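You operate a simulated robot arm through the tools that you are given. There is no shell and no other tool. Be economical: measure what you need, move in short steps, check, and stop when the job is done.

You run a simulated two-armed robot. Do the job below in one go: nothing can be reset, and whatever is moved stays where it is left.

Task
Pick up the grey placard with one hand, pass it to the other hand and put it on the sorting bench.

Only the result counts: the job must be done as asked and must still hold three seconds after the hand-in. Knocking over, shifting, dropping, spilling or breaking anything else fails it.

Robot
Two 7-joint arms with two-finger parallel grippers on one trunk, on a base that drives. Base frame: it is fixed to the floor where the robot stands at the start and does not move with it; the origin is under the middle of the robot, x ahead of it, y to its left, z up. Lengths are in m, angles in degrees, forces in N, time in s.
The left shoulder is at the start at [0.07, 0.188, 0.829], the right one opposite. With the tool pointing down near the work surface each hand reaches from about 0.1 to 0.62 m from the robot's upright axis, wherever it stands, measured 20 degrees to its own side. Places, roughly: sorting bench [-2.4, 2, 0.8]. Payload 3.43 kg a hand.
Tool frame (each hand has its own): the origin (TCP) lies between the finger pads and is the grasp point; the fingertips stand 0.03 m ahead of it; z points along the fingers, y is the line along which they close. Largest opening 0.094 m; finger width 0.028, thickness 0.01; the body of the gripper, 0.05 by 0.096 m, starts 0.055 m behind the TCP.
Orientation is that of the tool frame in the base frame, as [roll, pitch, yaw] about the fixed x, y, z axes, in that order (R = Rz(yaw) Ry(pitch) Rx(roll)). With the fingers straight down and closing along the base's y, the tool's x points along the base's -x, its y along +y and its z along -z.

Tools
- The arms move only by the tool jog_arm. It takes "left_commands", "right_commands" or both (then of equal length, played together; a hand with none holds still); each is text: rows parted by semicolons, each of 7 numbers parted by spaces: the shift along the base's x, y, z in m, then the turn, a rotation vector about the base's x, y, z in rad, then the gripper command, from -1 (shut) to 1 (fully open), values between in proportion. In form: x y z ax ay az fingers; .... A call has 1 to 8 rows; each row is the pose to reach, as a shift and turn from the pose commanded when the call began. Rows are played at 5 a second. More than 0.05 m and 8.6 degrees between two rows, or a gripper value outside its range, and nothing of the call is played. A pose out of reach is approached as far as the arm can. The call stops where the force on the tool passes 40 N (or 10 N more than at its start, if that is more) or the arm is blocked; 0.2 s more then pass. The fingers move at their own pace (about 0.153 m/s each) and stop on an object; they squeeze with about 33 N. The grip force told is the motor's: it shows also when the fingers shut on nothing. Time passes only in rows, and 0.2 s behind the last, so rows that repeat a pose let the fingers close. The reply holds the time, the measured pose of the TCP, the force on the tool along the base axes, the opening and the grip force, in the units named above and with some noise, with the torque about the TCP (base axes, N m) and any sound that the robot's microphone picked up, and new pictures: "views" is both (left out), scene, wrist or none (wrist: the cameras of the hands that moved).
- Cameras (640 x 400 px; columns grow to the right, rows downward): "scene" is now at [0.0284, -0.014, 1.375]; the picture's right is [-0.16, -0.99, 0.00], its down [-0.79, 0.12, -0.59] and it looks along [0.59, -0.09, -0.80] (base axes); focal length 272 px, centre (320, 200). "left" rides on the left gripper at [0.076, -0.014, -0.102] in its tool frame; the picture's right is [0.18, 0.98, 0.00], its down [-0.75, 0.14, -0.64] and it looks along [-0.63, 0.12, 0.77] (tool axes); focal length 243 px, centre (320, 200). "right" rides on the right gripper at [0.076, 0.014, -0.103] in its tool frame; the picture's right is [-0.18, 0.98, 0.00], its down [-0.75, -0.14, -0.64] and it looks along [-0.63, -0.12, 0.77] (tool axes); focal length 243 px, centre (320, 200). There is no depth. A picture from a camera that has moved, and an enlarged one, comes with that camera's place and axes in the base frame and with its lens.
- move_column(by): slides the trunk up (or, below 0, down) by that many m; the arms and the scene camera ride with it, the base frame stays. It gives what a move gives, with no picture.
- roll_base(legs): drives the robot by 1 to 6 legs, each [ahead, left, turn to the left] in m, m and degrees, along the robot's own axes; the way and the turn of a leg run together, so that a leg with both is an arc; at most 1.5 m and 180 degrees a leg. The arms and the cameras ride along, it lands a little off, and it stops where it bumps. It gives what a move gives, and a new picture of the scene camera.
- pan_tilt(pan, tilt): turns the head with the scene camera to pan (to the left, within 86 degrees either way) and tilt (down, from -29 to 69), counted from straight ahead of the robot. It gives what a move gives, and a new picture of the scene camera.
- zoom(camera, box): a new picture of the part [left, top, right, bottom] of that camera's present view, enlarged. It takes no simulated time.
- hand_in(): hands the job in; it is judged then, once.

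Go step by step. Nothing tells you exact positions but the pictures and the camera data: compare them with the known pose of the tool, close in by small moves and look again before you grip or let go. The budget is 120 turns and 260 pictures, counting those below and the enlarged ones. Unless the task says otherwise, let go and move clear before handing in, and close with one line.

The tools are called after ">>>" by a JSON object that holds its "method" and its "body". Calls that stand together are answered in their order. jog_arm: Moves the arms, as the interface text tells. Its arguments: {"type":"object","properties":{"left_commands":{"type":"string"},"right_commands":{"type":"string"},"views":{"type":"string","enum":["both","scene","wrist","none"]}},"required":[]} The other tools are called the same way: move_column (by) slides the trunk up or down; roll_base (legs) drives the base; pan_tilt (pan, tilt) turns the head that bears the scene camera; zoom (camera, box) takes an enlarged picture of a part of a camera's view; hand_in () hands the job in.

At the start:

```text
time_s: 0.0
left_position: [0.5564, 0.1909, 0.643]
left_ee_rot: [179.9, -0.1, -180.0]
left_ft_force: [0.8, 0.1, 0.5]
left_torque: [-0.02, 0.0, -0.04]
left_opening: 0.0939
left_gripper_force: 0.0
right_position: [0.3176, -0.1465, 0.6854]
right_ee_rot: [179.8, -0.2, -180.0]
right_ft_force: [-0.3, 0.3, -0.2]
right_torque: [-0.01, 0.0, -0.01]
right_opening: 0.094
right_gripper_force: 0.0
trunk travel left (down, up): [-0.5, 0.49]
robot x, y, heading: [0.0004, 0.0008, -0.0]
head pan, tilt: [-9.0, 52.8]
```

scene: 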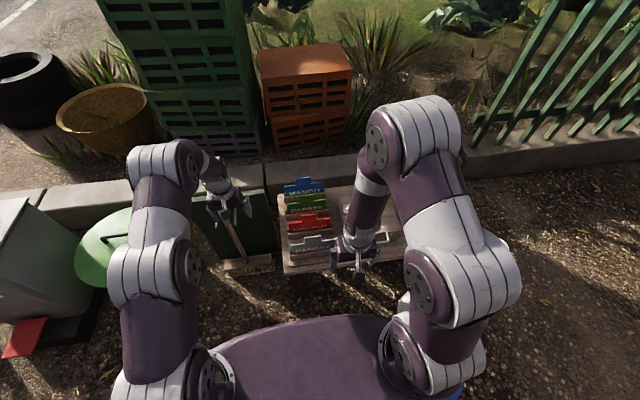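
right: 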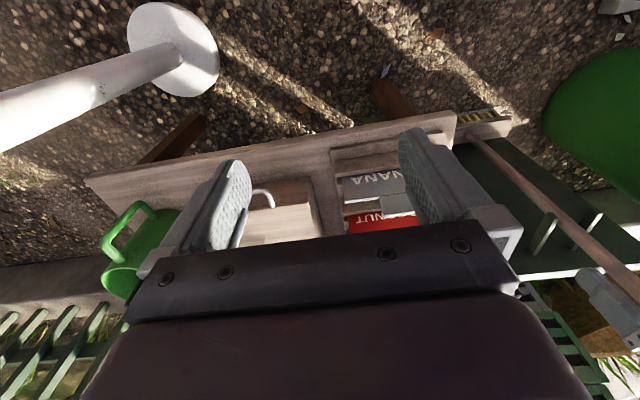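
left: 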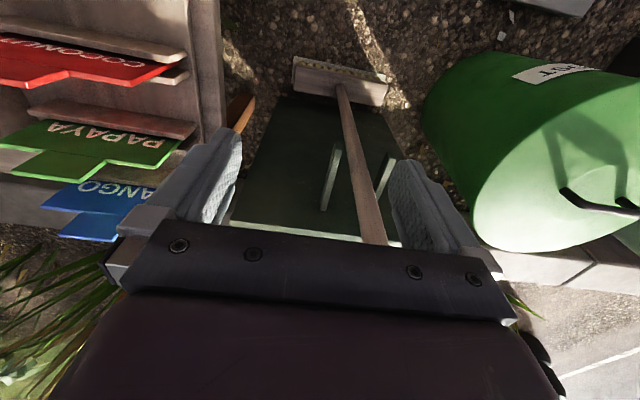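

I see a rack holding four placards (blue MANGO, green PAPAYA, red COCONUT, grey BANANA nearest). I'll look closer at the grey one.

>>> {"method": "zoom", "body": {"camera": "scene", "box": [260, 160, 420, 300]}}

>>> {"method": "zoom", "body": {"camera": "right", "box": [200, 100, 520, 260]}}

```text
2.86 times, centred on (340, 230) of scene
camera zoom: at [0.0284, -0.014, 1.375], right [-0.16, -0.99, 0.0], down [-0.79, 0.12, -0.59], along [0.59, -0.09, -0.8], focal length 776 px, centre (263, 114)
```

zoom: 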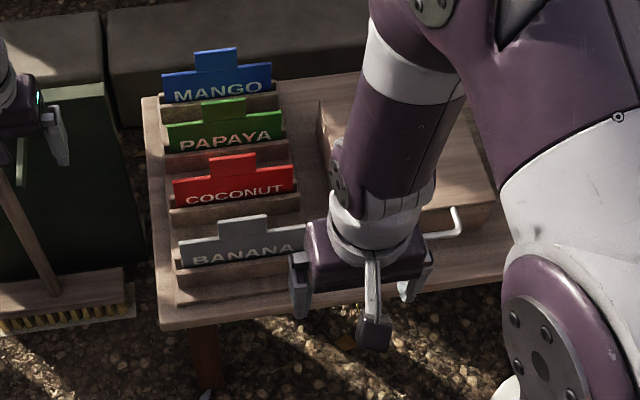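

```text
2.00 times, centred on (360, 180) of right
camera zoom: at [0.2426, -0.1318, 0.7879], right [0.18, 0.98, 0.0], down [0.75, -0.14, 0.64], along [0.63, -0.12, -0.77], focal length 485 px, centre (240, 240)
```

zoom: 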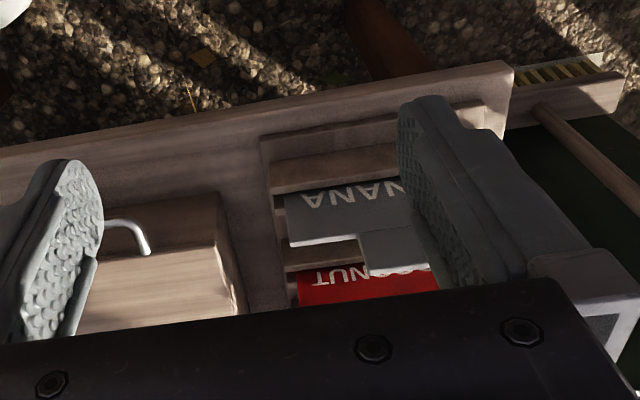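

The grey BANANA placard's tab seems to be at about (0.507, -0.062, 0.504), with the plate along y. I'll turn the right hand 90° so that it closes along x, staying high.

>>> {"method": "jog_arm", "body": {"right_commands": "0.02 0.01 0 0 0 0.148 1;0.04 0.02 0 0 0 0.296 1;0.06 0.03 0 0 0 0.444 1;0.08 0.04 0 0 0 0.592 1;0.1 0.05 0 0 0 0.74 1;0.12 0.06 0 0 0 0.888 1;0.14 0.07 0 0 0 1.036 1;0.16 0.08 0 0 0 1.184 1", "views": "none"}}

>>> {"method": "jog_arm", "body": {"right_commands": "0.01 0 0 0 0 0.13 1;0.02 0 0 0 0 0.26 1;0.029 0.004 0 0 0 0.387 1;0.029 0.004 0 0 0 0.387 1", "views": "both"}}

```text
time_s: 1.8
left_position: [0.5495, 0.1907, 0.6486]
left_ee_rot: [180.0, 0.4, 179.9]
left_ft_force: [0.4, -0.1, 0.3]
left_torque: [-0.02, -0.02, -0.01]
left_opening: 0.094
left_gripper_force: 0.1
right_position: [0.4715, -0.0675, 0.6867]
right_ee_rot: [179.7, 0.6, -112.0]
right_ft_force: [0.6, 0.3, 0.4]
right_torque: [-0.02, -0.02, 0.01]
right_opening: 0.0941
right_gripper_force: 0.1
trunk travel left (down, up): [-0.5, 0.49]
robot x, y, heading: [0.0009, 0.0016, -0.1]
head pan, tilt: [-9.0, 52.8]
```

```text
time_s: 2.8
left_position: [0.5505, 0.19, 0.65]
left_ee_rot: [179.9, 0.5, 179.9]
left_ft_force: [-0.3, -0.7, 0.9]
left_torque: [-0.03, 0.04, -0.01]
left_opening: 0.0939
left_gripper_force: 0.1
right_position: [0.5, -0.0646, 0.6871]
right_ee_rot: [179.9, 0.7, -89.9]
right_ft_force: [1.4, -0.2, -0.5]
right_torque: [0.03, 0.02, 0.03]
right_opening: 0.0942
right_gripper_force: 0.1
trunk travel left (down, up): [-0.5, 0.49]
robot x, y, heading: [0.0037, 0.0018, 0.2]
head pan, tilt: [-9.0, 52.8]
camera scene: at [0.0283, -0.014, 1.375], right [-0.16, -0.99, 0.0], down [-0.79, 0.12, -0.59], along [0.59, -0.09, -0.8], focal length 272 px, centre (320, 200)
camera right: at [0.4862, -0.1397, 0.7894], right [-0.98, 0.18, 0.0], down [0.14, 0.75, 0.65], along [0.12, 0.64, -0.76], focal length 243 px, centre (320, 200)
```

scene: 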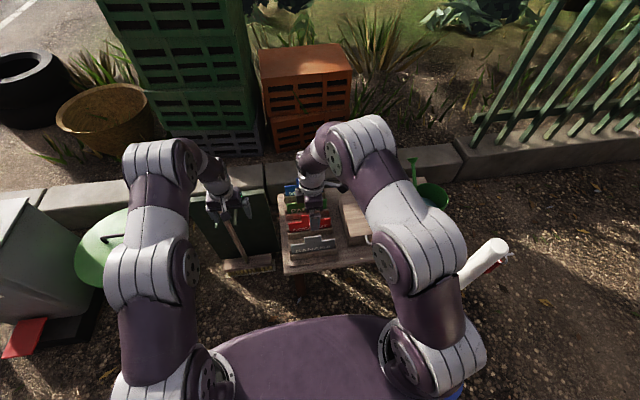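
right: 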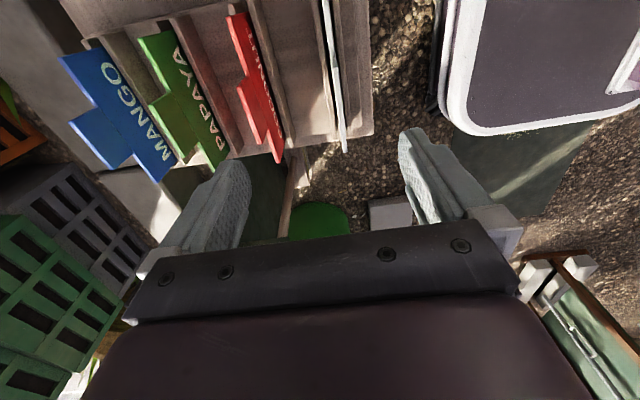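

The wrist view now shows the grey plate nearly edge-on. Zooming to get position and tilt.

>>> {"method": "zoom", "body": {"camera": "right", "box": [220, 0, 420, 170]}}

>>> {"method": "zoom", "body": {"camera": "scene", "box": [270, 170, 370, 280]}}

```text
2.35 times, centred on (320, 85) of right
camera zoom: at [0.4862, -0.1397, 0.7894], right [-0.98, 0.18, 0.0], down [0.14, 0.75, 0.65], along [0.12, 0.64, -0.76], focal length 571 px, centre (320, 471)
```

zoom: 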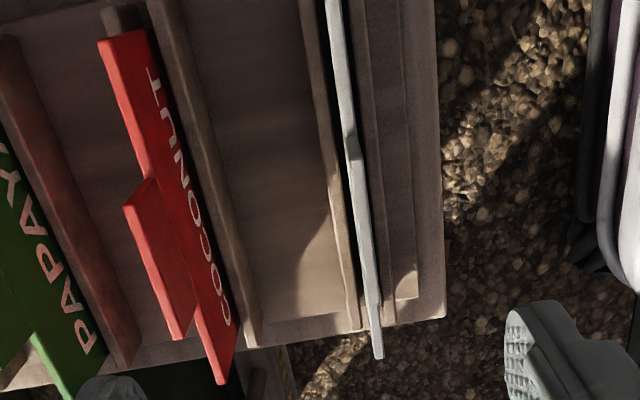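

```text
3.64 times, centred on (320, 225) of scene
camera zoom: at [0.0283, -0.014, 1.375], right [-0.16, -0.99, 0.0], down [-0.79, 0.12, -0.59], along [0.59, -0.09, -0.8], focal length 988 px, centre (320, 109)
```

zoom: 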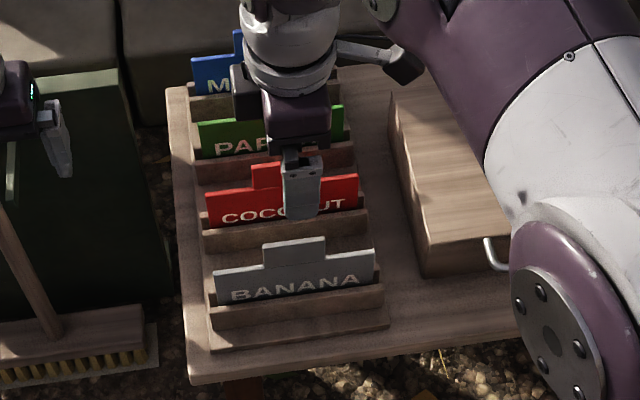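

Plate: x≈0.487, y from -0.139 to 0.02, top edge z≈0.51, tab top z≈0.55 at y≈-0.06. I'll descend part-way with a narrower opening and check.

>>> {"method": "jog_arm", "body": {"right_commands": "-0.006 0.002 -0.04 0 0 0 0.4;-0.013 0.004 -0.08 0 0 0 0.4;-0.013 0.004 -0.09 0 0 0 0.4;-0.013 0.004 -0.09 0 0 0 0.4", "views": "both"}}

>>> {"method": "zoom", "body": {"camera": "scene", "box": [270, 170, 370, 280]}}

```text
time_s: 3.8
left_position: [0.55, 0.1912, 0.6492]
left_ee_rot: [180.0, 0.5, 180.0]
left_ft_force: [-0.7, 0.0, -1.0]
left_torque: [-0.03, 0.0, -0.02]
left_opening: 0.094
left_gripper_force: 0.0
right_position: [0.4853, -0.0601, 0.5965]
right_ee_rot: [179.9, 0.7, -90.0]
right_ft_force: [0.1, 0.1, -0.4]
right_torque: [0.04, -0.01, 0.01]
right_opening: 0.0658
right_gripper_force: 0.1
trunk travel left (down, up): [-0.5, 0.49]
robot x, y, heading: [-0.0031, 0.0015, -0.0]
head pan, tilt: [-9.0, 52.8]
camera scene: at [0.0285, -0.0139, 1.375], right [-0.16, -0.99, 0.0], down [-0.79, 0.12, -0.59], along [0.59, -0.09, -0.8], focal length 272 px, centre (320, 200)
camera right: at [0.4728, -0.1357, 0.6978], right [-0.98, 0.18, 0.0], down [0.14, 0.75, 0.65], along [0.12, 0.64, -0.76], focal length 243 px, centre (320, 200)
```

scene: 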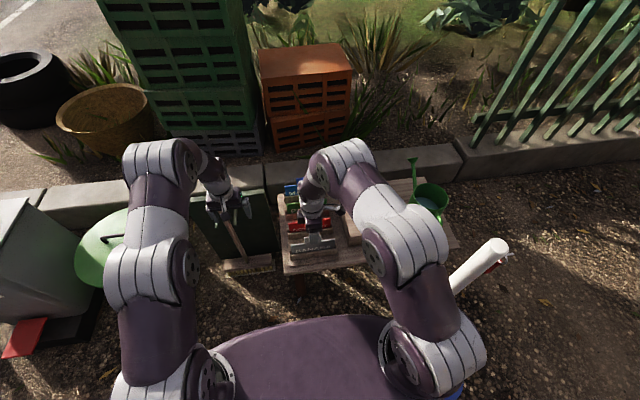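
right: 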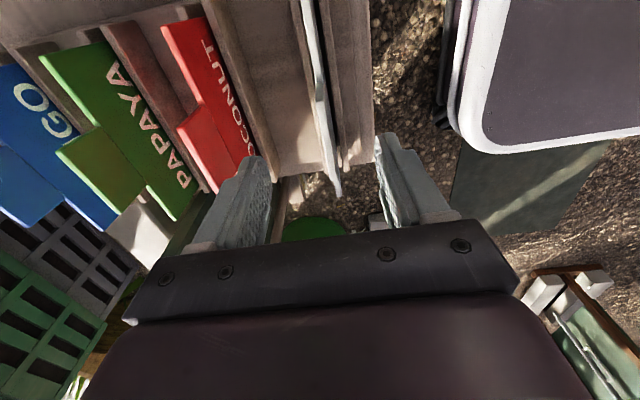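

```text
3.64 times, centred on (320, 225) of scene
camera zoom: at [0.0285, -0.0139, 1.375], right [-0.16, -0.99, 0.0], down [-0.79, 0.12, -0.59], along [0.59, -0.09, -0.8], focal length 988 px, centre (320, 109)
```

zoom: 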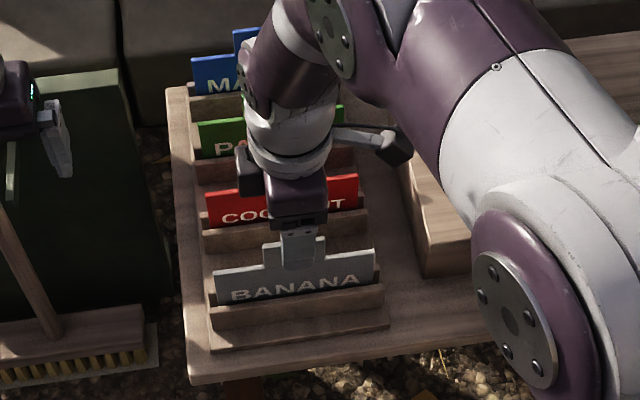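

Fingers straddle the plate, aligned with the tab. Descending to z≈0.535 and closing.

>>> {"method": "jog_arm", "body": {"right_commands": "0 0 -0.03 0 0 0 0.4;0 0 -0.06 0 0 0 0.4;0 0 -0.06 0 0 0 0.4;0 0 -0.06 0 0 0 -1;0 0 -0.06 0 0 0 -1;0 0 -0.06 0 0 0 -1;0 0 -0.06 0 0 0 -1", "views": "both"}}

>>> {"method": "zoom", "body": {"camera": "scene", "box": [270, 170, 370, 280]}}

```text
time_s: 5.4
left_position: [0.5497, 0.1892, 0.6493]
left_ee_rot: [-180.0, 0.5, -179.9]
left_ft_force: [-0.1, 0.7, -0.1]
left_torque: [-0.01, 0.02, 0.02]
left_opening: 0.0941
left_gripper_force: 0.0
right_position: [0.4855, -0.0613, 0.5367]
right_ee_rot: [179.8, 0.7, -90.0]
right_ft_force: [-2.5, 1.1, -0.1]
right_torque: [0.04, 0.23, -0.02]
right_opening: 0.0097
right_gripper_force: 32.7
trunk travel left (down, up): [-0.5, 0.49]
robot x, y, heading: [0.0008, 0.0008, -0.1]
head pan, tilt: [-9.0, 52.8]
camera scene: at [0.0283, -0.0138, 1.375], right [-0.16, -0.99, 0.0], down [-0.79, 0.12, -0.59], along [0.59, -0.09, -0.8], focal length 272 px, centre (320, 200)
camera right: at [0.4726, -0.1358, 0.6378], right [-0.98, 0.18, 0.0], down [0.14, 0.75, 0.65], along [0.12, 0.64, -0.76], focal length 243 px, centre (320, 200)
```

scene: 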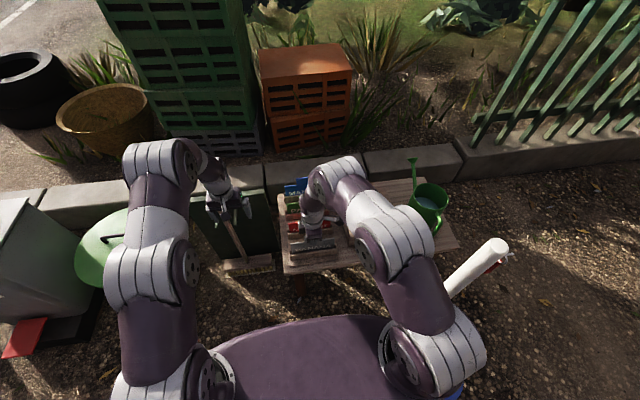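
right: 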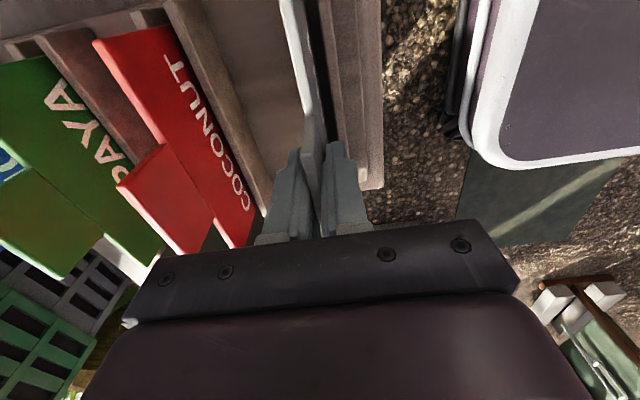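

```text
3.64 times, centred on (320, 225) of scene
camera zoom: at [0.0283, -0.0138, 1.375], right [-0.16, -0.99, 0.0], down [-0.79, 0.12, -0.59], along [0.59, -0.09, -0.8], focal length 988 px, centre (320, 109)
```

zoom: 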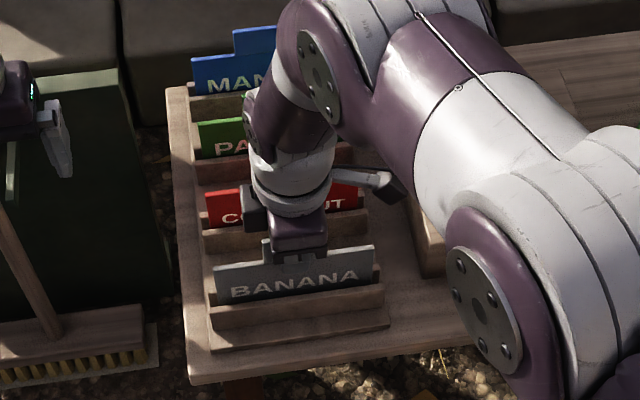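

Gripped (opening 9.7 mm). Lifting straight up.

>>> {"method": "jog_arm", "body": {"right_commands": "0 0 0.02 0 0 0 -1;0 0 0.05 0 0 0 -1;0 0 0.09 0 0 0 -1;0 0 0.13 0 0 0 -1;0 0 0.17 0 0 0 -1;0 0 0.21 0 0 0 -1;0 0 0.24 0 0 0 -1;0 0 0.24 0 0 0 -1", "views": "both"}}

>>> {"method": "zoom", "body": {"camera": "scene", "box": [240, 120, 400, 280]}}

```text
time_s: 7.2
left_position: [0.5513, 0.1905, 0.6497]
left_ee_rot: [179.9, 0.5, 179.9]
left_ft_force: [0.1, 0.2, 0.6]
left_torque: [-0.02, 0.0, 0.0]
left_opening: 0.0937
left_gripper_force: 0.0
right_position: [0.4869, -0.0598, 0.7768]
right_ee_rot: [179.9, 0.7, -90.0]
right_ft_force: [0.5, 0.6, -1.5]
right_torque: [-0.01, -0.01, 0.02]
right_opening: 0.0098
right_gripper_force: 33.1
trunk travel left (down, up): [-0.5, 0.49]
robot x, y, heading: [0.0012, 0.0011, 0.3]
head pan, tilt: [-9.0, 52.8]
camera scene: at [0.0288, -0.0139, 1.375], right [-0.16, -0.99, 0.0], down [-0.79, 0.12, -0.59], along [0.59, -0.09, -0.8], focal length 272 px, centre (320, 200)
camera right: at [0.4734, -0.1357, 0.8779], right [-0.98, 0.18, 0.0], down [0.14, 0.75, 0.65], along [0.12, 0.64, -0.76], focal length 243 px, centre (320, 200)
```

scene: 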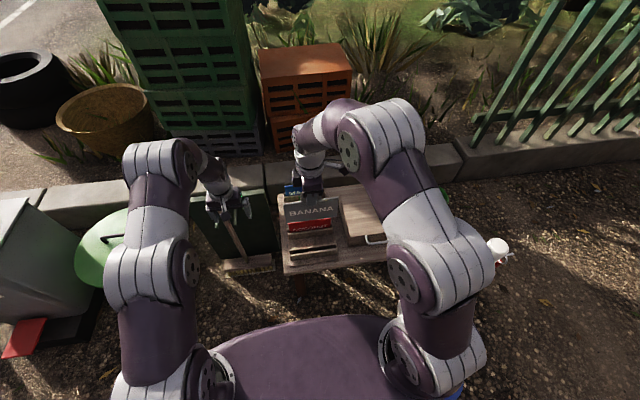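
right: 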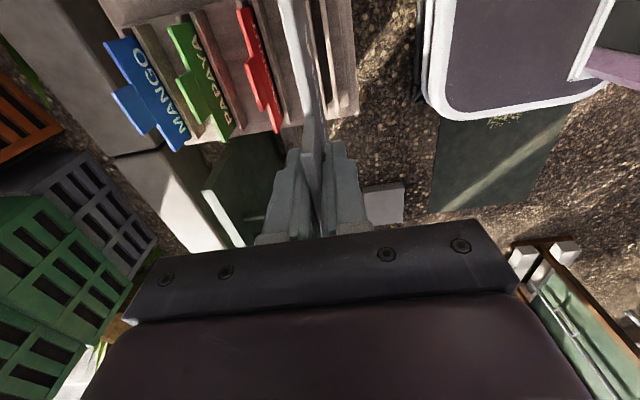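

```text
2.50 times, centred on (320, 200) of scene
camera zoom: at [0.0288, -0.0139, 1.375], right [-0.16, -0.99, 0.0], down [-0.79, 0.12, -0.59], along [0.59, -0.09, -0.8], focal length 679 px, centre (320, 200)
```

zoom: 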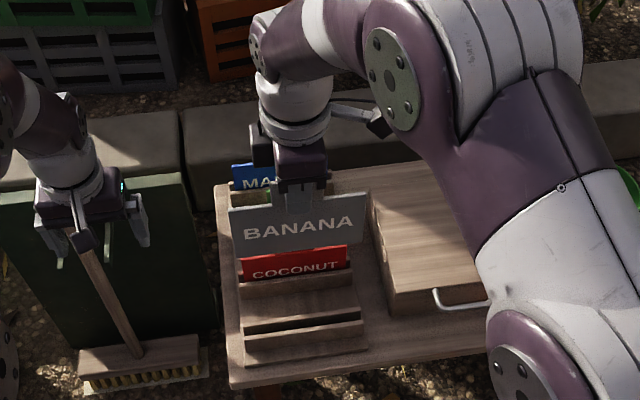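

Placard is held cleanly. Now I turn the left hand to point toward -y (closing along x), staying clear at y≈0.2.

>>> {"method": "jog_arm", "body": {"left_commands": "-0.004 0.003 0.004 -0.0806 -0.0806 -0.0806 1;-0.008 0.006 0.008 -0.1612 -0.1612 -0.1612 1;-0.012 0.009 0.012 -0.2418 -0.2418 -0.2418 1;-0.016 0.012 0.016 -0.3224 -0.3224 -0.3224 1;-0.020 0.015 0.02 -0.403 -0.403 -0.403 1;-0.024 0.018 0.024 -0.4836 -0.4836 -0.4836 1;-0.028 0.021 0.028 -0.5642 -0.5642 -0.5642 1;-0.032 0.024 0.032 -0.6448 -0.6448 -0.6448 1", "views": "none"}}

>>> {"method": "jog_arm", "body": {"left_commands": "-0.004 0.003 0.003 -0.0806 -0.0806 -0.0806 1;-0.008 0.006 0.006 -0.1612 -0.1612 -0.1612 1;-0.012 0.009 0.009 -0.2418 -0.2418 -0.2418 1;-0.016 0.009 0.012 -0.3224 -0.3224 -0.3224 1;-0.020 0.009 0.015 -0.403 -0.403 -0.403 1;-0.024 0.009 0.018 -0.4836 -0.4836 -0.4836 1;-0.028 0.009 0.02 -0.5644 -0.5644 -0.5644 1;-0.028 0.009 0.02 -0.5644 -0.5644 -0.5644 1", "views": "both"}}

```text
time_s: 9.0
left_position: [0.5184, 0.2137, 0.6802]
left_ee_rot: [-151.7, 45.6, 152.6]
left_ft_force: [0.1, 0.1, -0.1]
left_torque: [0.0, -0.03, 0.02]
left_opening: 0.094
left_gripper_force: 0.0
right_position: [0.4879, -0.0598, 0.776]
right_ee_rot: [179.8, 0.5, -90.0]
right_ft_force: [0.3, 1.0, -0.6]
right_torque: [0.0, 0.03, 0.0]
right_opening: 0.0096
right_gripper_force: 32.4
trunk travel left (down, up): [-0.5, 0.49]
robot x, y, heading: [0.0025, -0.0037, 0.1]
head pan, tilt: [-9.0, 52.8]
```

```text
time_s: 10.8
left_position: [0.4846, 0.2065, 0.6768]
left_ee_rot: [-154.1, 47.6, 145.1]
left_ft_force: [-0.6, 0.1, 0.0]
left_torque: [0.01, -0.01, -0.01]
left_opening: 0.094
left_gripper_force: 0.0
left hand out of reach, approached as far as the arm can: row 1, 2, 3, 4, 5, 6, 7, 8
right_position: [0.4868, -0.0586, 0.7762]
right_ee_rot: [179.9, 0.7, -89.9]
right_ft_force: [0.7, 0.5, -1.4]
right_torque: [0.0, -0.01, 0.0]
right_opening: 0.0097
right_gripper_force: 33.4
trunk travel left (down, up): [-0.5, 0.49]
robot x, y, heading: [0.0003, -0.0015, -0.0]
head pan, tilt: [-9.0, 52.8]
camera scene: at [0.0284, -0.0138, 1.375], right [-0.16, -0.99, 0.0], down [-0.79, 0.12, -0.59], along [0.59, -0.09, -0.8], focal length 272 px, centre (320, 200)
camera left: at [0.4019, 0.3035, 0.6865], right [0.66, 0.61, -0.43], down [0.34, 0.26, 0.9], along [0.67, -0.74, -0.03], focal length 243 px, centre (320, 200)
```

scene: 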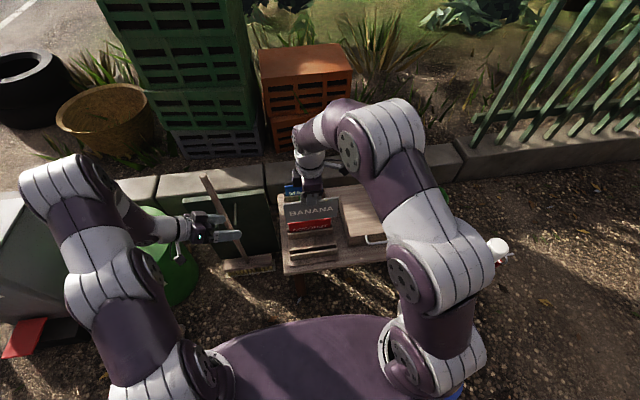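
left: 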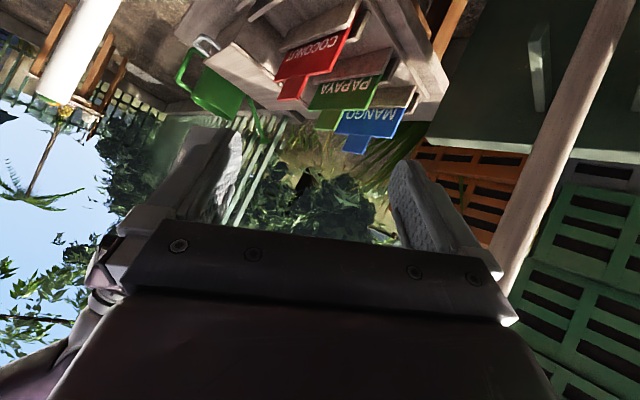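

The left hand hit a joint limit and the broom is close by, so I'd rather do the pass away from the furniture. First I'll look to either side for driving room.

>>> {"method": "pan_tilt", "body": {"pan": 86, "tilt": 25}}

>>> {"method": "pan_tilt", "body": {"pan": -86, "tilt": 30}}

```text
time_s: 12.5
left_position: [0.4845, 0.2064, 0.6771]
left_ee_rot: [-154.3, 47.6, 145.0]
left_ft_force: [-0.4, -0.5, 0.5]
left_torque: [-0.01, 0.0, -0.02]
left_opening: 0.0942
left_gripper_force: 0.0
right_position: [0.4861, -0.0598, 0.7762]
right_ee_rot: [179.8, 0.7, -90.1]
right_ft_force: [0.5, 0.1, -0.5]
right_torque: [-0.02, -0.02, 0.0]
right_opening: 0.0095
right_gripper_force: 33.0
trunk travel left (down, up): [-0.5, 0.49]
robot x, y, heading: [-0.002, 0.0031, 0.2]
head pan, tilt: [85.9, 25.0]
camera scene: at [-0.0378, 0.0895, 1.4171], right [1.0, -0.07, -0.01], down [-0.04, -0.42, -0.91], along [0.06, 0.9, -0.42], focal length 272 px, centre (320, 200)
```

scene: 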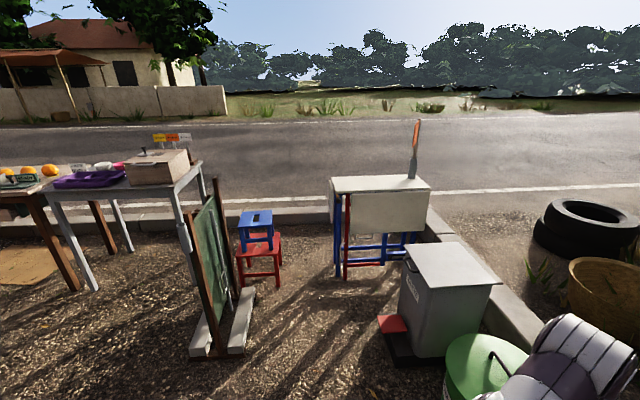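

```text
time_s: 15.1
left_position: [0.4861, 0.2063, 0.677]
left_ee_rot: [-154.2, 47.6, 145.0]
left_ft_force: [-0.2, 0.1, -0.5]
left_torque: [0.01, -0.02, -0.02]
left_opening: 0.0939
left_gripper_force: 0.0
right_position: [0.4862, -0.0591, 0.7767]
right_ee_rot: [179.8, 0.7, -90.0]
right_ft_force: [-0.6, 0.2, -1.0]
right_torque: [0.0, 0.02, -0.01]
right_opening: 0.0099
right_gripper_force: 33.5
trunk travel left (down, up): [-0.5, 0.49]
robot x, y, heading: [-0.0013, 0.0034, -0.1]
head pan, tilt: [-85.9, 30.0]
camera scene: at [-0.038, -0.0926, 1.409], right [-1.0, -0.07, 0.01], down [-0.05, 0.5, -0.87], along [0.06, -0.86, -0.5], focal length 272 px, centre (320, 200)
```

scene: 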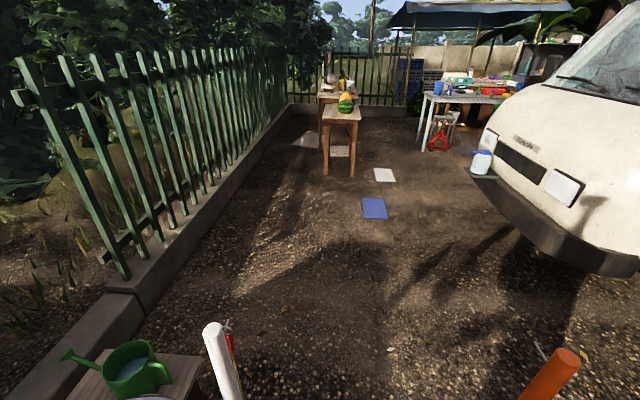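

The sorting bench is behind-left, past the easel and metal table. I'll back away 0.3 m from the rack, then turn left to face +y in open ground.

>>> {"method": "roll_base", "body": {"legs": [[-0.3, 0, 0]]}}

>>> {"method": "pan_tilt", "body": {"pan": 0, "tilt": 45}}

```text
time_s: 16.5
left_position: [0.349, 0.2197, 0.6704]
left_ee_rot: [-153.2, 48.2, 145.8]
left_ft_force: [-0.3, -0.1, 0.0]
left_torque: [0.0, -0.01, 0.02]
left_opening: 0.0941
left_gripper_force: 0.1
right_position: [0.3489, -0.0438, 0.777]
right_ee_rot: [-179.9, -0.7, -90.0]
right_ft_force: [-0.2, 0.7, -0.4]
right_torque: [-0.02, -0.01, -0.03]
right_opening: 0.0094
right_gripper_force: 33.2
trunk travel left (down, up): [-0.5, 0.49]
robot x, y, heading: [-0.1314, -0.0004, -0.1]
head pan, tilt: [-85.9, 30.0]
stopped in leg 1: the robot was blocked; the commanded pose is now the measured one
camera scene: at [-0.1916, -0.1057, 1.4075], right [-1.0, -0.07, 0.0], down [-0.03, 0.51, -0.86], along [0.06, -0.86, -0.51], focal length 272 px, centre (320, 200)
```

scene: 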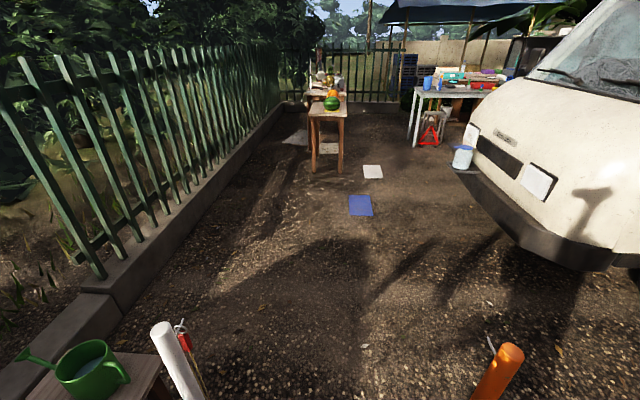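

```text
time_s: 18.1
left_position: [0.3521, 0.2186, 0.6706]
left_ee_rot: [-153.1, 48.3, 145.7]
left_ft_force: [-1.1, 0.3, 0.1]
left_torque: [-0.01, -0.01, 0.03]
left_opening: 0.0937
left_gripper_force: 0.1
right_position: [0.3504, -0.0446, 0.7764]
right_ee_rot: [-179.9, -0.6, -90.2]
right_ft_force: [1.0, 0.9, -0.7]
right_torque: [0.01, 0.01, 0.03]
right_opening: 0.0097
right_gripper_force: 33.0
trunk travel left (down, up): [-0.5, 0.49]
robot x, y, heading: [-0.1341, 0.002, -0.2]
head pan, tilt: [0.0, 45.0]
camera scene: at [-0.1126, -0.0181, 1.3859], right [0.0, -1.0, -0.01], down [-0.71, 0.01, -0.71], along [0.71, 0.01, -0.71], focal length 272 px, centre (320, 200)
```

scene: 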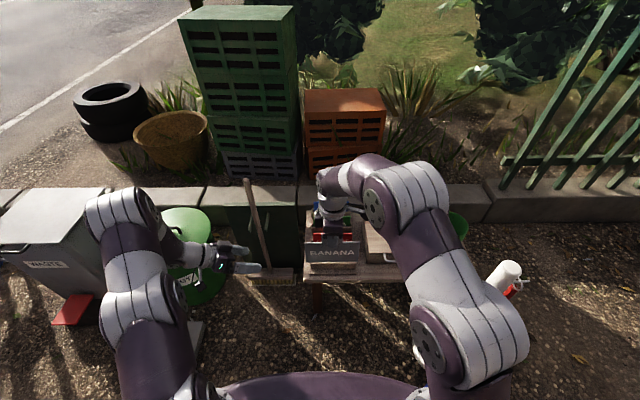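

The base was blocked after 0.13 m, so something stands right behind. I'll look at the near field on both sides before moving again.

>>> {"method": "pan_tilt", "body": {"pan": -86, "tilt": 62}}

>>> {"method": "pan_tilt", "body": {"pan": 86, "tilt": 62}}

```text
time_s: 19.7
left_position: [0.3511, 0.2186, 0.671]
left_ee_rot: [-153.1, 48.2, 145.7]
left_ft_force: [0.0, -0.2, -0.3]
left_torque: [0.02, -0.01, 0.02]
left_opening: 0.0938
left_gripper_force: 0.1
right_position: [0.3526, -0.0444, 0.7754]
right_ee_rot: [-180.0, -0.6, -90.2]
right_ft_force: [0.1, -0.4, -0.2]
right_torque: [-0.02, 0.01, -0.01]
right_opening: 0.0097
right_gripper_force: 32.9
trunk travel left (down, up): [-0.5, 0.49]
robot x, y, heading: [-0.1273, 0.0032, -0.6]
head pan, tilt: [-85.9, 62.0]
camera scene: at [-0.1895, -0.0817, 1.3634], right [-1.0, -0.07, 0.0], down [-0.06, 0.89, -0.46], along [0.03, -0.46, -0.89], focal length 272 px, centre (320, 200)
```

scene: 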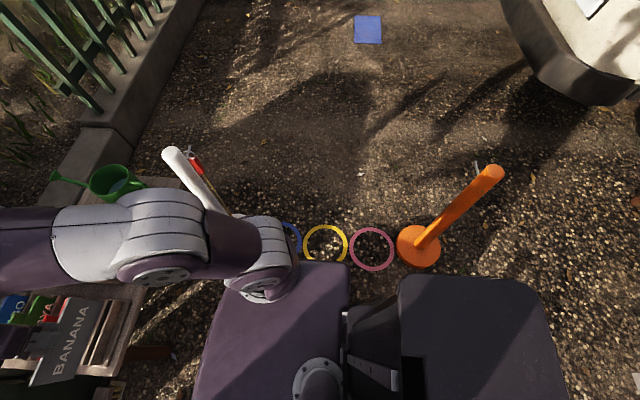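

```text
time_s: 22.3
left_position: [0.3508, 0.2195, 0.6708]
left_ee_rot: [-153.1, 48.2, 145.8]
left_ft_force: [-0.1, 0.0, -0.1]
left_torque: [0.0, 0.0, 0.03]
left_opening: 0.0939
left_gripper_force: 0.0
right_position: [0.3524, -0.0444, 0.7764]
right_ee_rot: [179.9, -0.6, -90.1]
right_ft_force: [1.4, 0.0, -0.4]
right_torque: [0.01, 0.02, 0.01]
right_opening: 0.0094
right_gripper_force: 32.9
trunk travel left (down, up): [-0.5, 0.49]
robot x, y, heading: [-0.1352, -0.0021, -0.2]
head pan, tilt: [85.9, 62.0]
camera scene: at [-0.1892, 0.0466, 1.365], right [1.0, -0.07, 0.0], down [-0.07, -0.87, -0.48], along [0.03, 0.48, -0.88], focal length 272 px, centre (320, 200)
```

scene: 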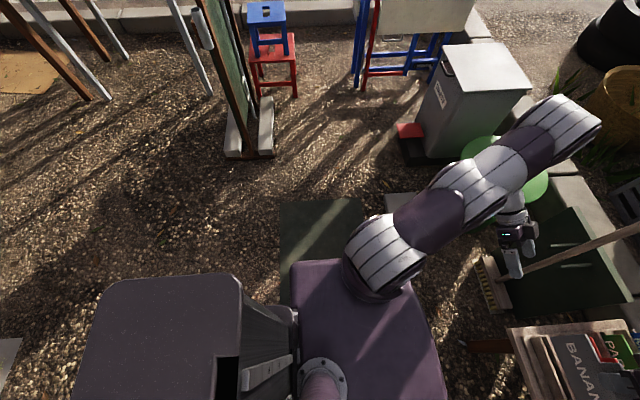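

The base has a long rear section, with an orange post and something hidden behind it. I'll raise the trunk so the arms clear everything, then do the pass in free air here.

>>> {"method": "move_column", "body": {"by": 0.35}}

>>> {"method": "pan_tilt", "body": {"pan": 86, "tilt": 40}}

>>> {"method": "pan_tilt", "body": {"pan": 0, "tilt": 40}}

```text
time_s: 25.7
left_position: [0.3498, 0.2184, 1.0198]
left_ee_rot: [-153.3, 48.1, 145.7]
left_ft_force: [-0.3, -0.5, 0.1]
left_torque: [0.03, -0.02, 0.02]
left_opening: 0.094
left_gripper_force: 0.0
right_position: [0.3519, -0.0446, 1.1258]
right_ee_rot: [179.9, -0.6, -90.2]
right_ft_force: [-0.6, -0.3, -0.7]
right_torque: [-0.03, 0.0, 0.0]
right_opening: 0.0094
right_gripper_force: 32.7
trunk travel left (down, up): [-0.85, 0.14]
robot x, y, heading: [-0.1303, 0.0031, -0.2]
head pan, tilt: [85.9, 62.0]
```

```text
time_s: 26.5
left_position: [0.3509, 0.2198, 1.02]
left_ee_rot: [-153.3, 48.1, 145.7]
left_ft_force: [0.0, -0.7, -0.7]
left_torque: [0.01, -0.01, -0.02]
left_opening: 0.094
left_gripper_force: 0.0
right_position: [0.3512, -0.0453, 1.1266]
right_ee_rot: [180.0, -0.6, -90.2]
right_ft_force: [-0.1, 0.1, -0.6]
right_torque: [-0.01, -0.01, 0.02]
right_opening: 0.0098
right_gripper_force: 33.3
trunk travel left (down, up): [-0.85, 0.14]
robot x, y, heading: [-0.1303, 0.0014, -0.1]
head pan, tilt: [85.9, 40.0]
camera scene: at [-0.1876, 0.0625, 1.7442], right [1.0, -0.07, 0.0], down [-0.05, -0.63, -0.77], along [0.06, 0.77, -0.63], focal length 272 px, centre (320, 200)
```

scene: 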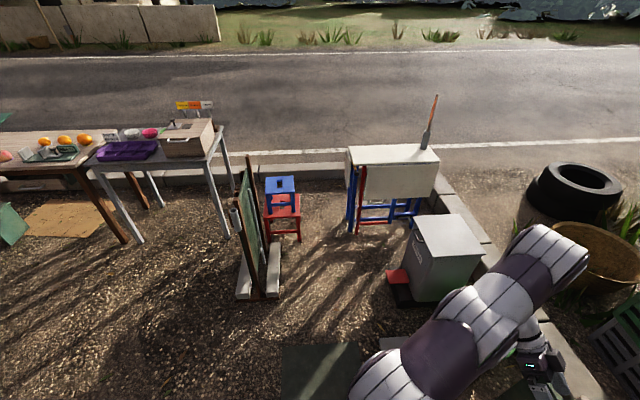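

```text
time_s: 28.1
left_position: [0.3512, 0.2199, 1.0206]
left_ee_rot: [-153.3, 48.1, 145.8]
left_ft_force: [0.4, 0.2, 0.2]
left_torque: [-0.02, -0.01, 0.0]
left_opening: 0.094
left_gripper_force: 0.0
right_position: [0.3524, -0.0465, 1.1252]
right_ee_rot: [-180.0, -0.6, -90.2]
right_ft_force: [-0.8, -0.1, -0.3]
right_torque: [-0.04, -0.03, 0.01]
right_opening: 0.0099
right_gripper_force: 32.8
trunk travel left (down, up): [-0.85, 0.14]
robot x, y, heading: [-0.13, 0.0012, -0.0]
head pan, tilt: [0.0, 40.0]
camera scene: at [-0.1089, -0.0224, 1.7432], right [0.0, -1.0, -0.01], down [-0.64, 0.01, -0.77], along [0.77, 0.01, -0.64], focal length 272 px, centre (320, 200)
```

scene: 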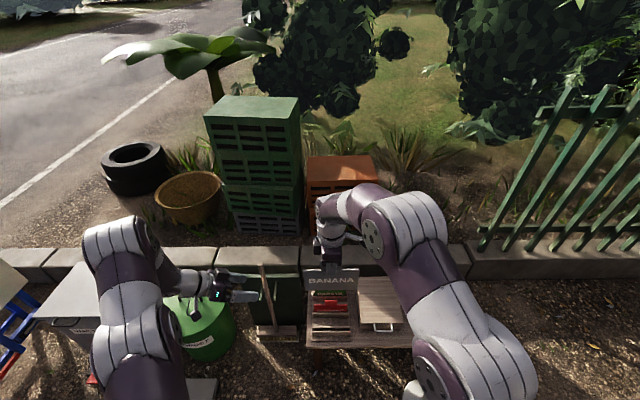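

Free air up here. I'll set the left hand to point 45° down toward -y, closing along x, at a pre-grasp spot up-left of the plate's upper left corner.

>>> {"method": "jog_arm", "body": {"left_commands": "0 -0.01 0.03 0.0337 -0.0437 -0.104 1;0 -0.02 0.06 0.0673 -0.0873 -0.208 1;0 -0.03 0.09 0.101 -0.131 -0.312 1;0 -0.04 0.12 0.1347 -0.1747 -0.416 1;0 -0.05 0.15 0.1683 -0.2183 -0.52 1;0 -0.06 0.18 0.202 -0.262 -0.624 1;0 -0.06 0.18 0.202 -0.262 -0.624 1", "views": "both"}}

```text
time_s: 29.7
left_position: [0.3013, 0.1089, 1.1351]
left_ee_rot: [-179.8, 45.2, 89.9]
left_ft_force: [-0.4, 0.6, -0.8]
left_torque: [0.01, 0.03, 0.03]
left_opening: 0.0942
left_gripper_force: 0.0
left hand out of reach, approached as far as the arm can: row 1, 2, 3, 4, 5, 6, 7
right_position: [0.3512, -0.0448, 1.1262]
right_ee_rot: [-180.0, -0.6, -90.2]
right_ft_force: [0.3, 0.1, -1.8]
right_torque: [0.01, 0.0, 0.01]
right_opening: 0.0096
right_gripper_force: 32.9
trunk travel left (down, up): [-0.85, 0.14]
robot x, y, heading: [-0.1269, 0.0001, -0.2]
head pan, tilt: [0.0, 40.0]
camera scene: at [-0.1087, -0.0219, 1.7432], right [0.0, -1.0, -0.01], down [-0.64, 0.01, -0.77], along [0.77, 0.01, -0.64], focal length 272 px, centre (320, 200)
camera left: at [0.2871, 0.2361, 1.1529], right [0.98, 0.13, -0.13], down [0.14, -0.08, 0.99], along [0.11, -0.99, -0.09], focal length 243 px, centre (320, 200)
```

scene: 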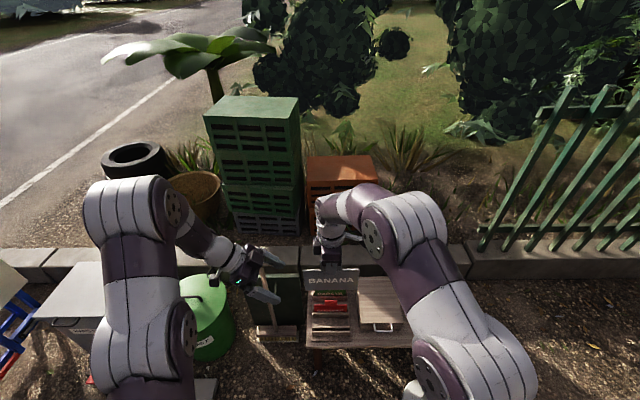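
left: 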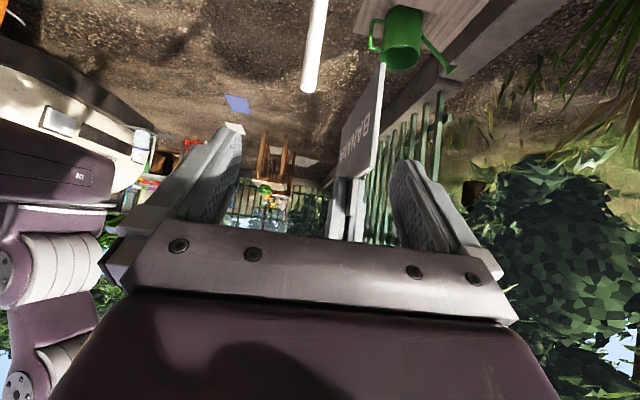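

The orientation is right; the position fell short. Now a small correction toward the pre-grasp spot, to see how the commanded pose relates.

>>> {"method": "jog_arm", "body": {"left_commands": "0.025 -0.01 0.007 0 0 0 1;0.05 -0.02 0.01 0 0 0 1;0.05 -0.02 0.01 0 0 0 1", "views": "wrist"}}

```text
time_s: 30.5
left_position: [0.337, 0.0769, 1.1319]
left_ee_rot: [-180.0, 45.1, 90.0]
left_ft_force: [0.0, 0.1, 0.1]
left_torque: [-0.06, 0.0, -0.02]
left_opening: 0.094
left_gripper_force: 0.0
left hand out of reach, approached as far as the arm can: row 1, 2, 3
right_position: [0.3512, -0.0441, 1.1255]
right_ee_rot: [180.0, -0.6, -90.0]
right_ft_force: [0.7, -0.7, -2.0]
right_torque: [-0.03, -0.04, -0.03]
right_opening: 0.0093
right_gripper_force: 32.6
trunk travel left (down, up): [-0.85, 0.14]
robot x, y, heading: [-0.132, 0.0015, 0.1]
head pan, tilt: [0.0, 40.0]
camera left: at [0.3225, 0.2035, 1.1498], right [0.98, 0.13, -0.13], down [0.14, -0.08, 0.99], along [0.12, -0.99, -0.09], focal length 243 px, centre (320, 200)
```

left: 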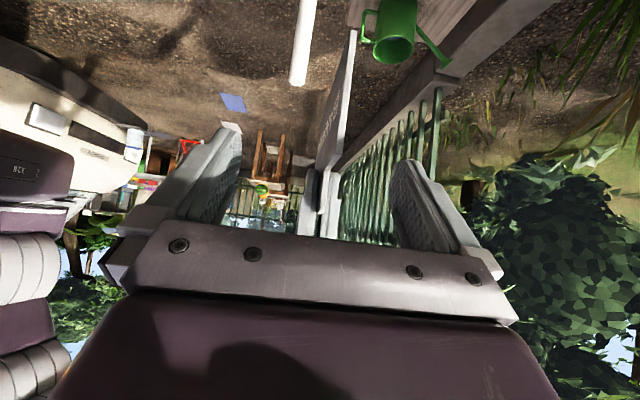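

It tracks from the measured pose. I continue along the approach half-way.

>>> {"method": "jog_arm", "body": {"left_commands": "0.015 -0.015 -0.012 0 0 0 1;0.015 -0.03 -0.025 0 0 0 1;0.015 -0.03 -0.025 0 0 0 1", "views": "both"}}

```text
time_s: 31.3
left_position: [0.3503, 0.0477, 1.1068]
left_ee_rot: [-179.8, 45.2, 89.9]
left_ft_force: [-0.8, -0.3, 0.1]
left_torque: [0.03, -0.01, -0.01]
left_opening: 0.094
left_gripper_force: 0.0
right_position: [0.3499, -0.0449, 1.1264]
right_ee_rot: [-179.9, -0.6, -90.1]
right_ft_force: [-0.5, 1.3, -0.7]
right_torque: [-0.04, 0.01, 0.02]
right_opening: 0.0099
right_gripper_force: 33.1
trunk travel left (down, up): [-0.85, 0.14]
robot x, y, heading: [-0.1314, 0.0021, -0.3]
head pan, tilt: [0.0, 40.0]
camera scene: at [-0.1094, -0.0221, 1.7432], right [0.0, -1.0, -0.01], down [-0.64, 0.01, -0.77], along [0.77, 0.01, -0.64], focal length 272 px, centre (320, 200)
camera left: at [0.3377, 0.1741, 1.1242], right [0.98, 0.13, -0.13], down [0.14, -0.08, 0.99], along [0.12, -0.99, -0.09], focal length 243 px, centre (320, 200)
```

scene: 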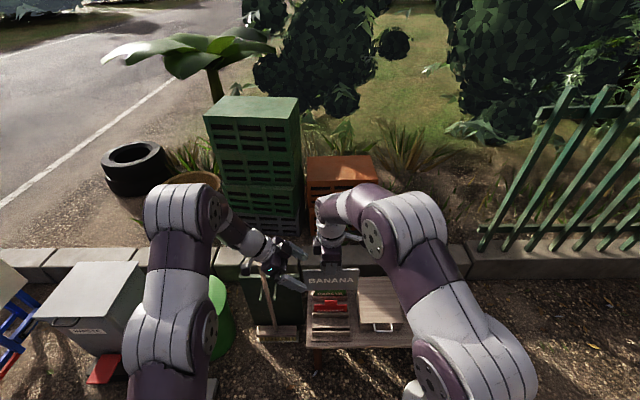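
left: 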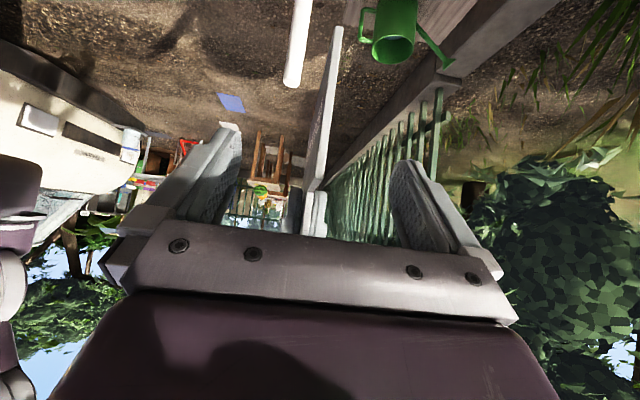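

>>> {"method": "zoom", "body": {"camera": "scene", "box": [230, 200, 390, 320]}}

```text
3.33 times, centred on (310, 260) of scene
camera zoom: at [-0.1094, -0.0221, 1.7432], right [0.0, -1.0, -0.01], down [-0.64, 0.01, -0.77], along [0.77, 0.01, -0.64], focal length 906 px, centre (353, 0)
```

zoom: 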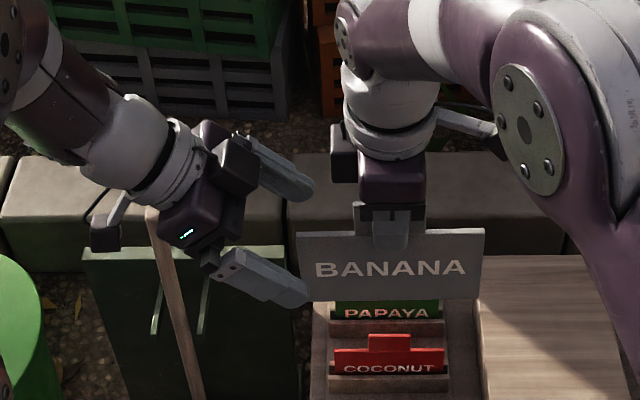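

Fingers straddle the plate's left edge as planned. Moving in the last 3 cm and closing the left hand.

>>> {"method": "jog_arm", "body": {"left_commands": "0 -0.016 -0.014 0 0 0 1;0 -0.032 -0.028 0 0 0 1;0 -0.032 -0.028 0 0 0 1;0 -0.032 -0.028 0 0 0 -1;0 -0.032 -0.028 0 0 0 -1;0 -0.032 -0.028 0 0 0 -1;0 -0.032 -0.028 0 0 0 -1", "views": "wrist"}}

>>> {"method": "zoom", "body": {"camera": "scene", "box": [230, 200, 390, 320]}}

```text
time_s: 32.9
left_position: [0.351, 0.0138, 1.0773]
left_ee_rot: [-179.8, 45.1, 90.0]
left_ft_force: [6.8, -2.7, -2.6]
left_torque: [0.31, 0.24, 0.17]
left_opening: 0.0096
left_gripper_force: 32.8
right_position: [0.3518, -0.0453, 1.1255]
right_ee_rot: [-180.0, -0.6, -90.1]
right_ft_force: [-7.2, 0.9, 3.1]
right_torque: [0.01, 0.12, 0.27]
right_opening: 0.0098
right_gripper_force: 32.4
trunk travel left (down, up): [-0.85, 0.14]
robot x, y, heading: [-0.1306, 0.0002, -0.2]
head pan, tilt: [0.0, 40.0]
camera left: at [0.3367, 0.1413, 1.0958], right [0.98, 0.13, -0.13], down [0.14, -0.08, 0.99], along [0.12, -0.99, -0.09], focal length 243 px, centre (320, 200)
```

left: 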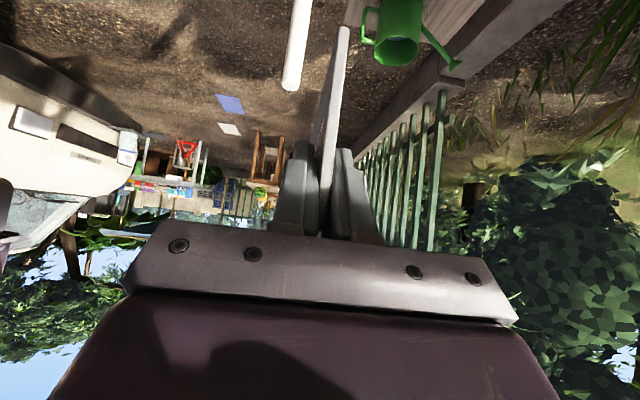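

```text
3.33 times, centred on (310, 260) of scene
camera zoom: at [-0.1089, -0.0227, 1.7432], right [0.0, -1.0, -0.01], down [-0.64, 0.01, -0.77], along [0.77, 0.01, -0.64], focal length 906 px, centre (353, 0)
```

zoom: 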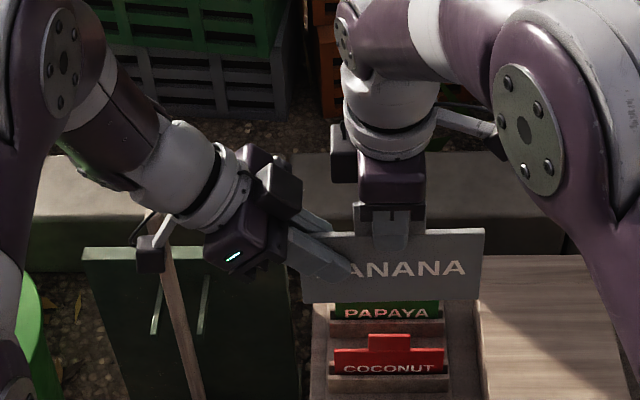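

Both hands hold it. Now the right hand opens and withdraws upward, then to the right.

>>> {"method": "jog_arm", "body": {"right_commands": "0 0 0 0 0 0 0;0 0 0 0 0 0 0.4;0 0 0 0 0 0 0.4;0 0 0.03 0 0 0 0.4;0 0 0.07 0 0 0 0.4;0 0 0.11 0 0 0 0.4;0 -0.05 0.11 0 0 0 0.4;0 -0.1 0.11 0 0 0 0.4", "views": "scene"}}

>>> {"method": "zoom", "body": {"camera": "scene", "box": [230, 200, 390, 320]}}

```text
time_s: 34.7
left_position: [0.3508, 0.013, 1.0786]
left_ee_rot: [-179.7, 45.1, 90.2]
left_ft_force: [0.4, -0.3, -0.1]
left_torque: [0.04, 0.01, 0.03]
left_opening: 0.0094
left_gripper_force: 33.0
right_position: [0.3403, -0.1507, 1.2159]
right_ee_rot: [179.9, -0.5, -90.1]
right_ft_force: [0.0, -0.9, 0.0]
right_torque: [0.02, 0.02, -0.01]
right_opening: 0.0659
right_gripper_force: 0.0
right hand out of reach, approached as far as the arm can: row 5, 6, 7, 8
trunk travel left (down, up): [-0.85, 0.14]
robot x, y, heading: [-0.1343, 0.0007, -0.3]
head pan, tilt: [0.0, 40.0]
camera scene: at [-0.1081, -0.0245, 1.7431], right [0.0, -1.0, -0.01], down [-0.64, 0.01, -0.77], along [0.77, 0.01, -0.64], focal length 272 px, centre (320, 200)
```

scene: 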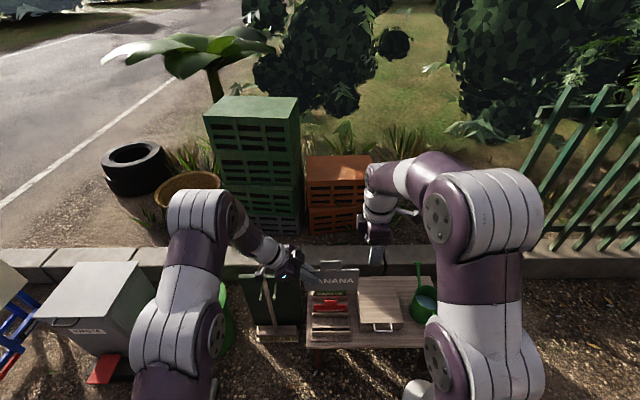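

```text
3.33 times, centred on (310, 260) of scene
camera zoom: at [-0.1081, -0.0245, 1.7431], right [0.0, -1.0, -0.01], down [-0.64, 0.01, -0.77], along [0.77, 0.01, -0.64], focal length 906 px, centre (353, 0)
```

zoom: 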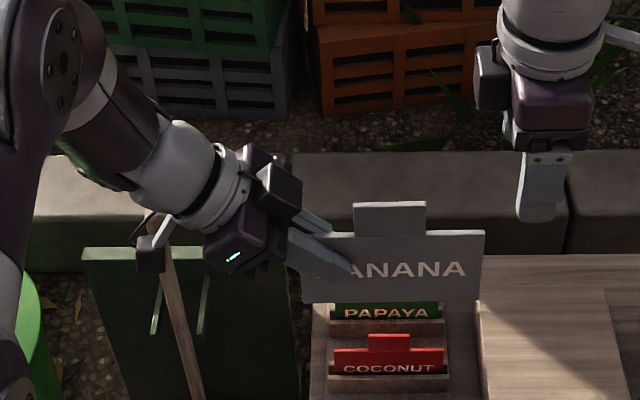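

The pass is done: the left hand alone holds the placard. Now I need to understand the ground around the base before driving.

>>> {"method": "pan_tilt", "body": {"pan": -86, "tilt": 55}}

>>> {"method": "pan_tilt", "body": {"pan": 86, "tilt": 55}}

```text
time_s: 36.3
left_position: [0.3496, 0.0149, 1.0769]
left_ee_rot: [-179.8, 45.2, 90.0]
left_ft_force: [0.0, -0.2, 0.7]
left_torque: [0.06, -0.04, 0.04]
left_opening: 0.0096
left_gripper_force: 33.2
right_position: [0.3406, -0.1476, 1.2161]
right_ee_rot: [180.0, -0.6, -90.1]
right_ft_force: [0.0, -0.6, 0.2]
right_torque: [0.0, 0.04, -0.02]
right_opening: 0.066
right_gripper_force: 0.0
trunk travel left (down, up): [-0.85, 0.14]
robot x, y, heading: [-0.1329, 0.0014, -0.6]
head pan, tilt: [-85.9, 55.0]
camera scene: at [-0.1889, -0.0942, 1.7216], right [-1.0, -0.07, 0.0], down [-0.06, 0.82, -0.56], along [0.04, -0.56, -0.83], focal length 272 px, centre (320, 200)
```

scene: 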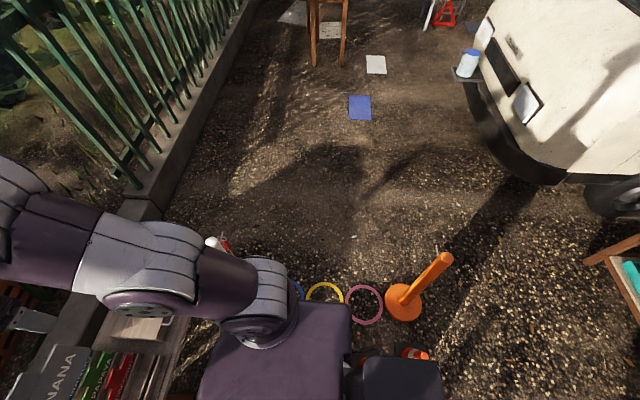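

```text
time_s: 38.9
left_position: [0.3507, 0.014, 1.0779]
left_ee_rot: [-179.8, 45.2, 90.1]
left_ft_force: [-0.5, -0.4, 0.1]
left_torque: [0.04, 0.02, 0.0]
left_opening: 0.0096
left_gripper_force: 33.2
right_position: [0.3406, -0.1486, 1.2155]
right_ee_rot: [-180.0, -0.6, -90.1]
right_ft_force: [-0.3, -0.9, -0.3]
right_torque: [-0.01, -0.02, 0.01]
right_opening: 0.0659
right_gripper_force: 0.0
trunk travel left (down, up): [-0.85, 0.14]
robot x, y, heading: [-0.1338, 0.0014, -0.1]
head pan, tilt: [85.9, 55.0]
camera scene: at [-0.1885, 0.0498, 1.7234], right [1.0, -0.07, 0.0], down [-0.06, -0.81, -0.58], along [0.04, 0.58, -0.81], focal length 272 px, centre (320, 200)
```

scene: 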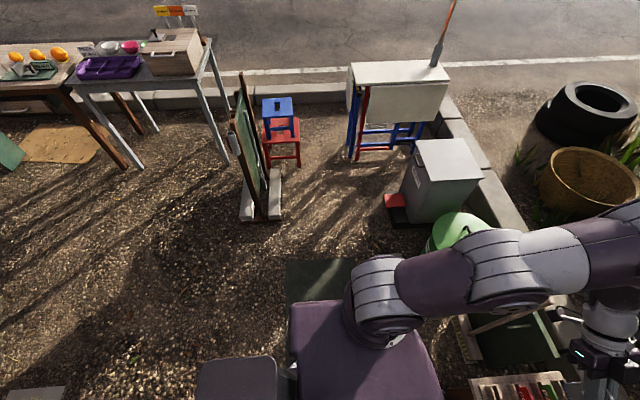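

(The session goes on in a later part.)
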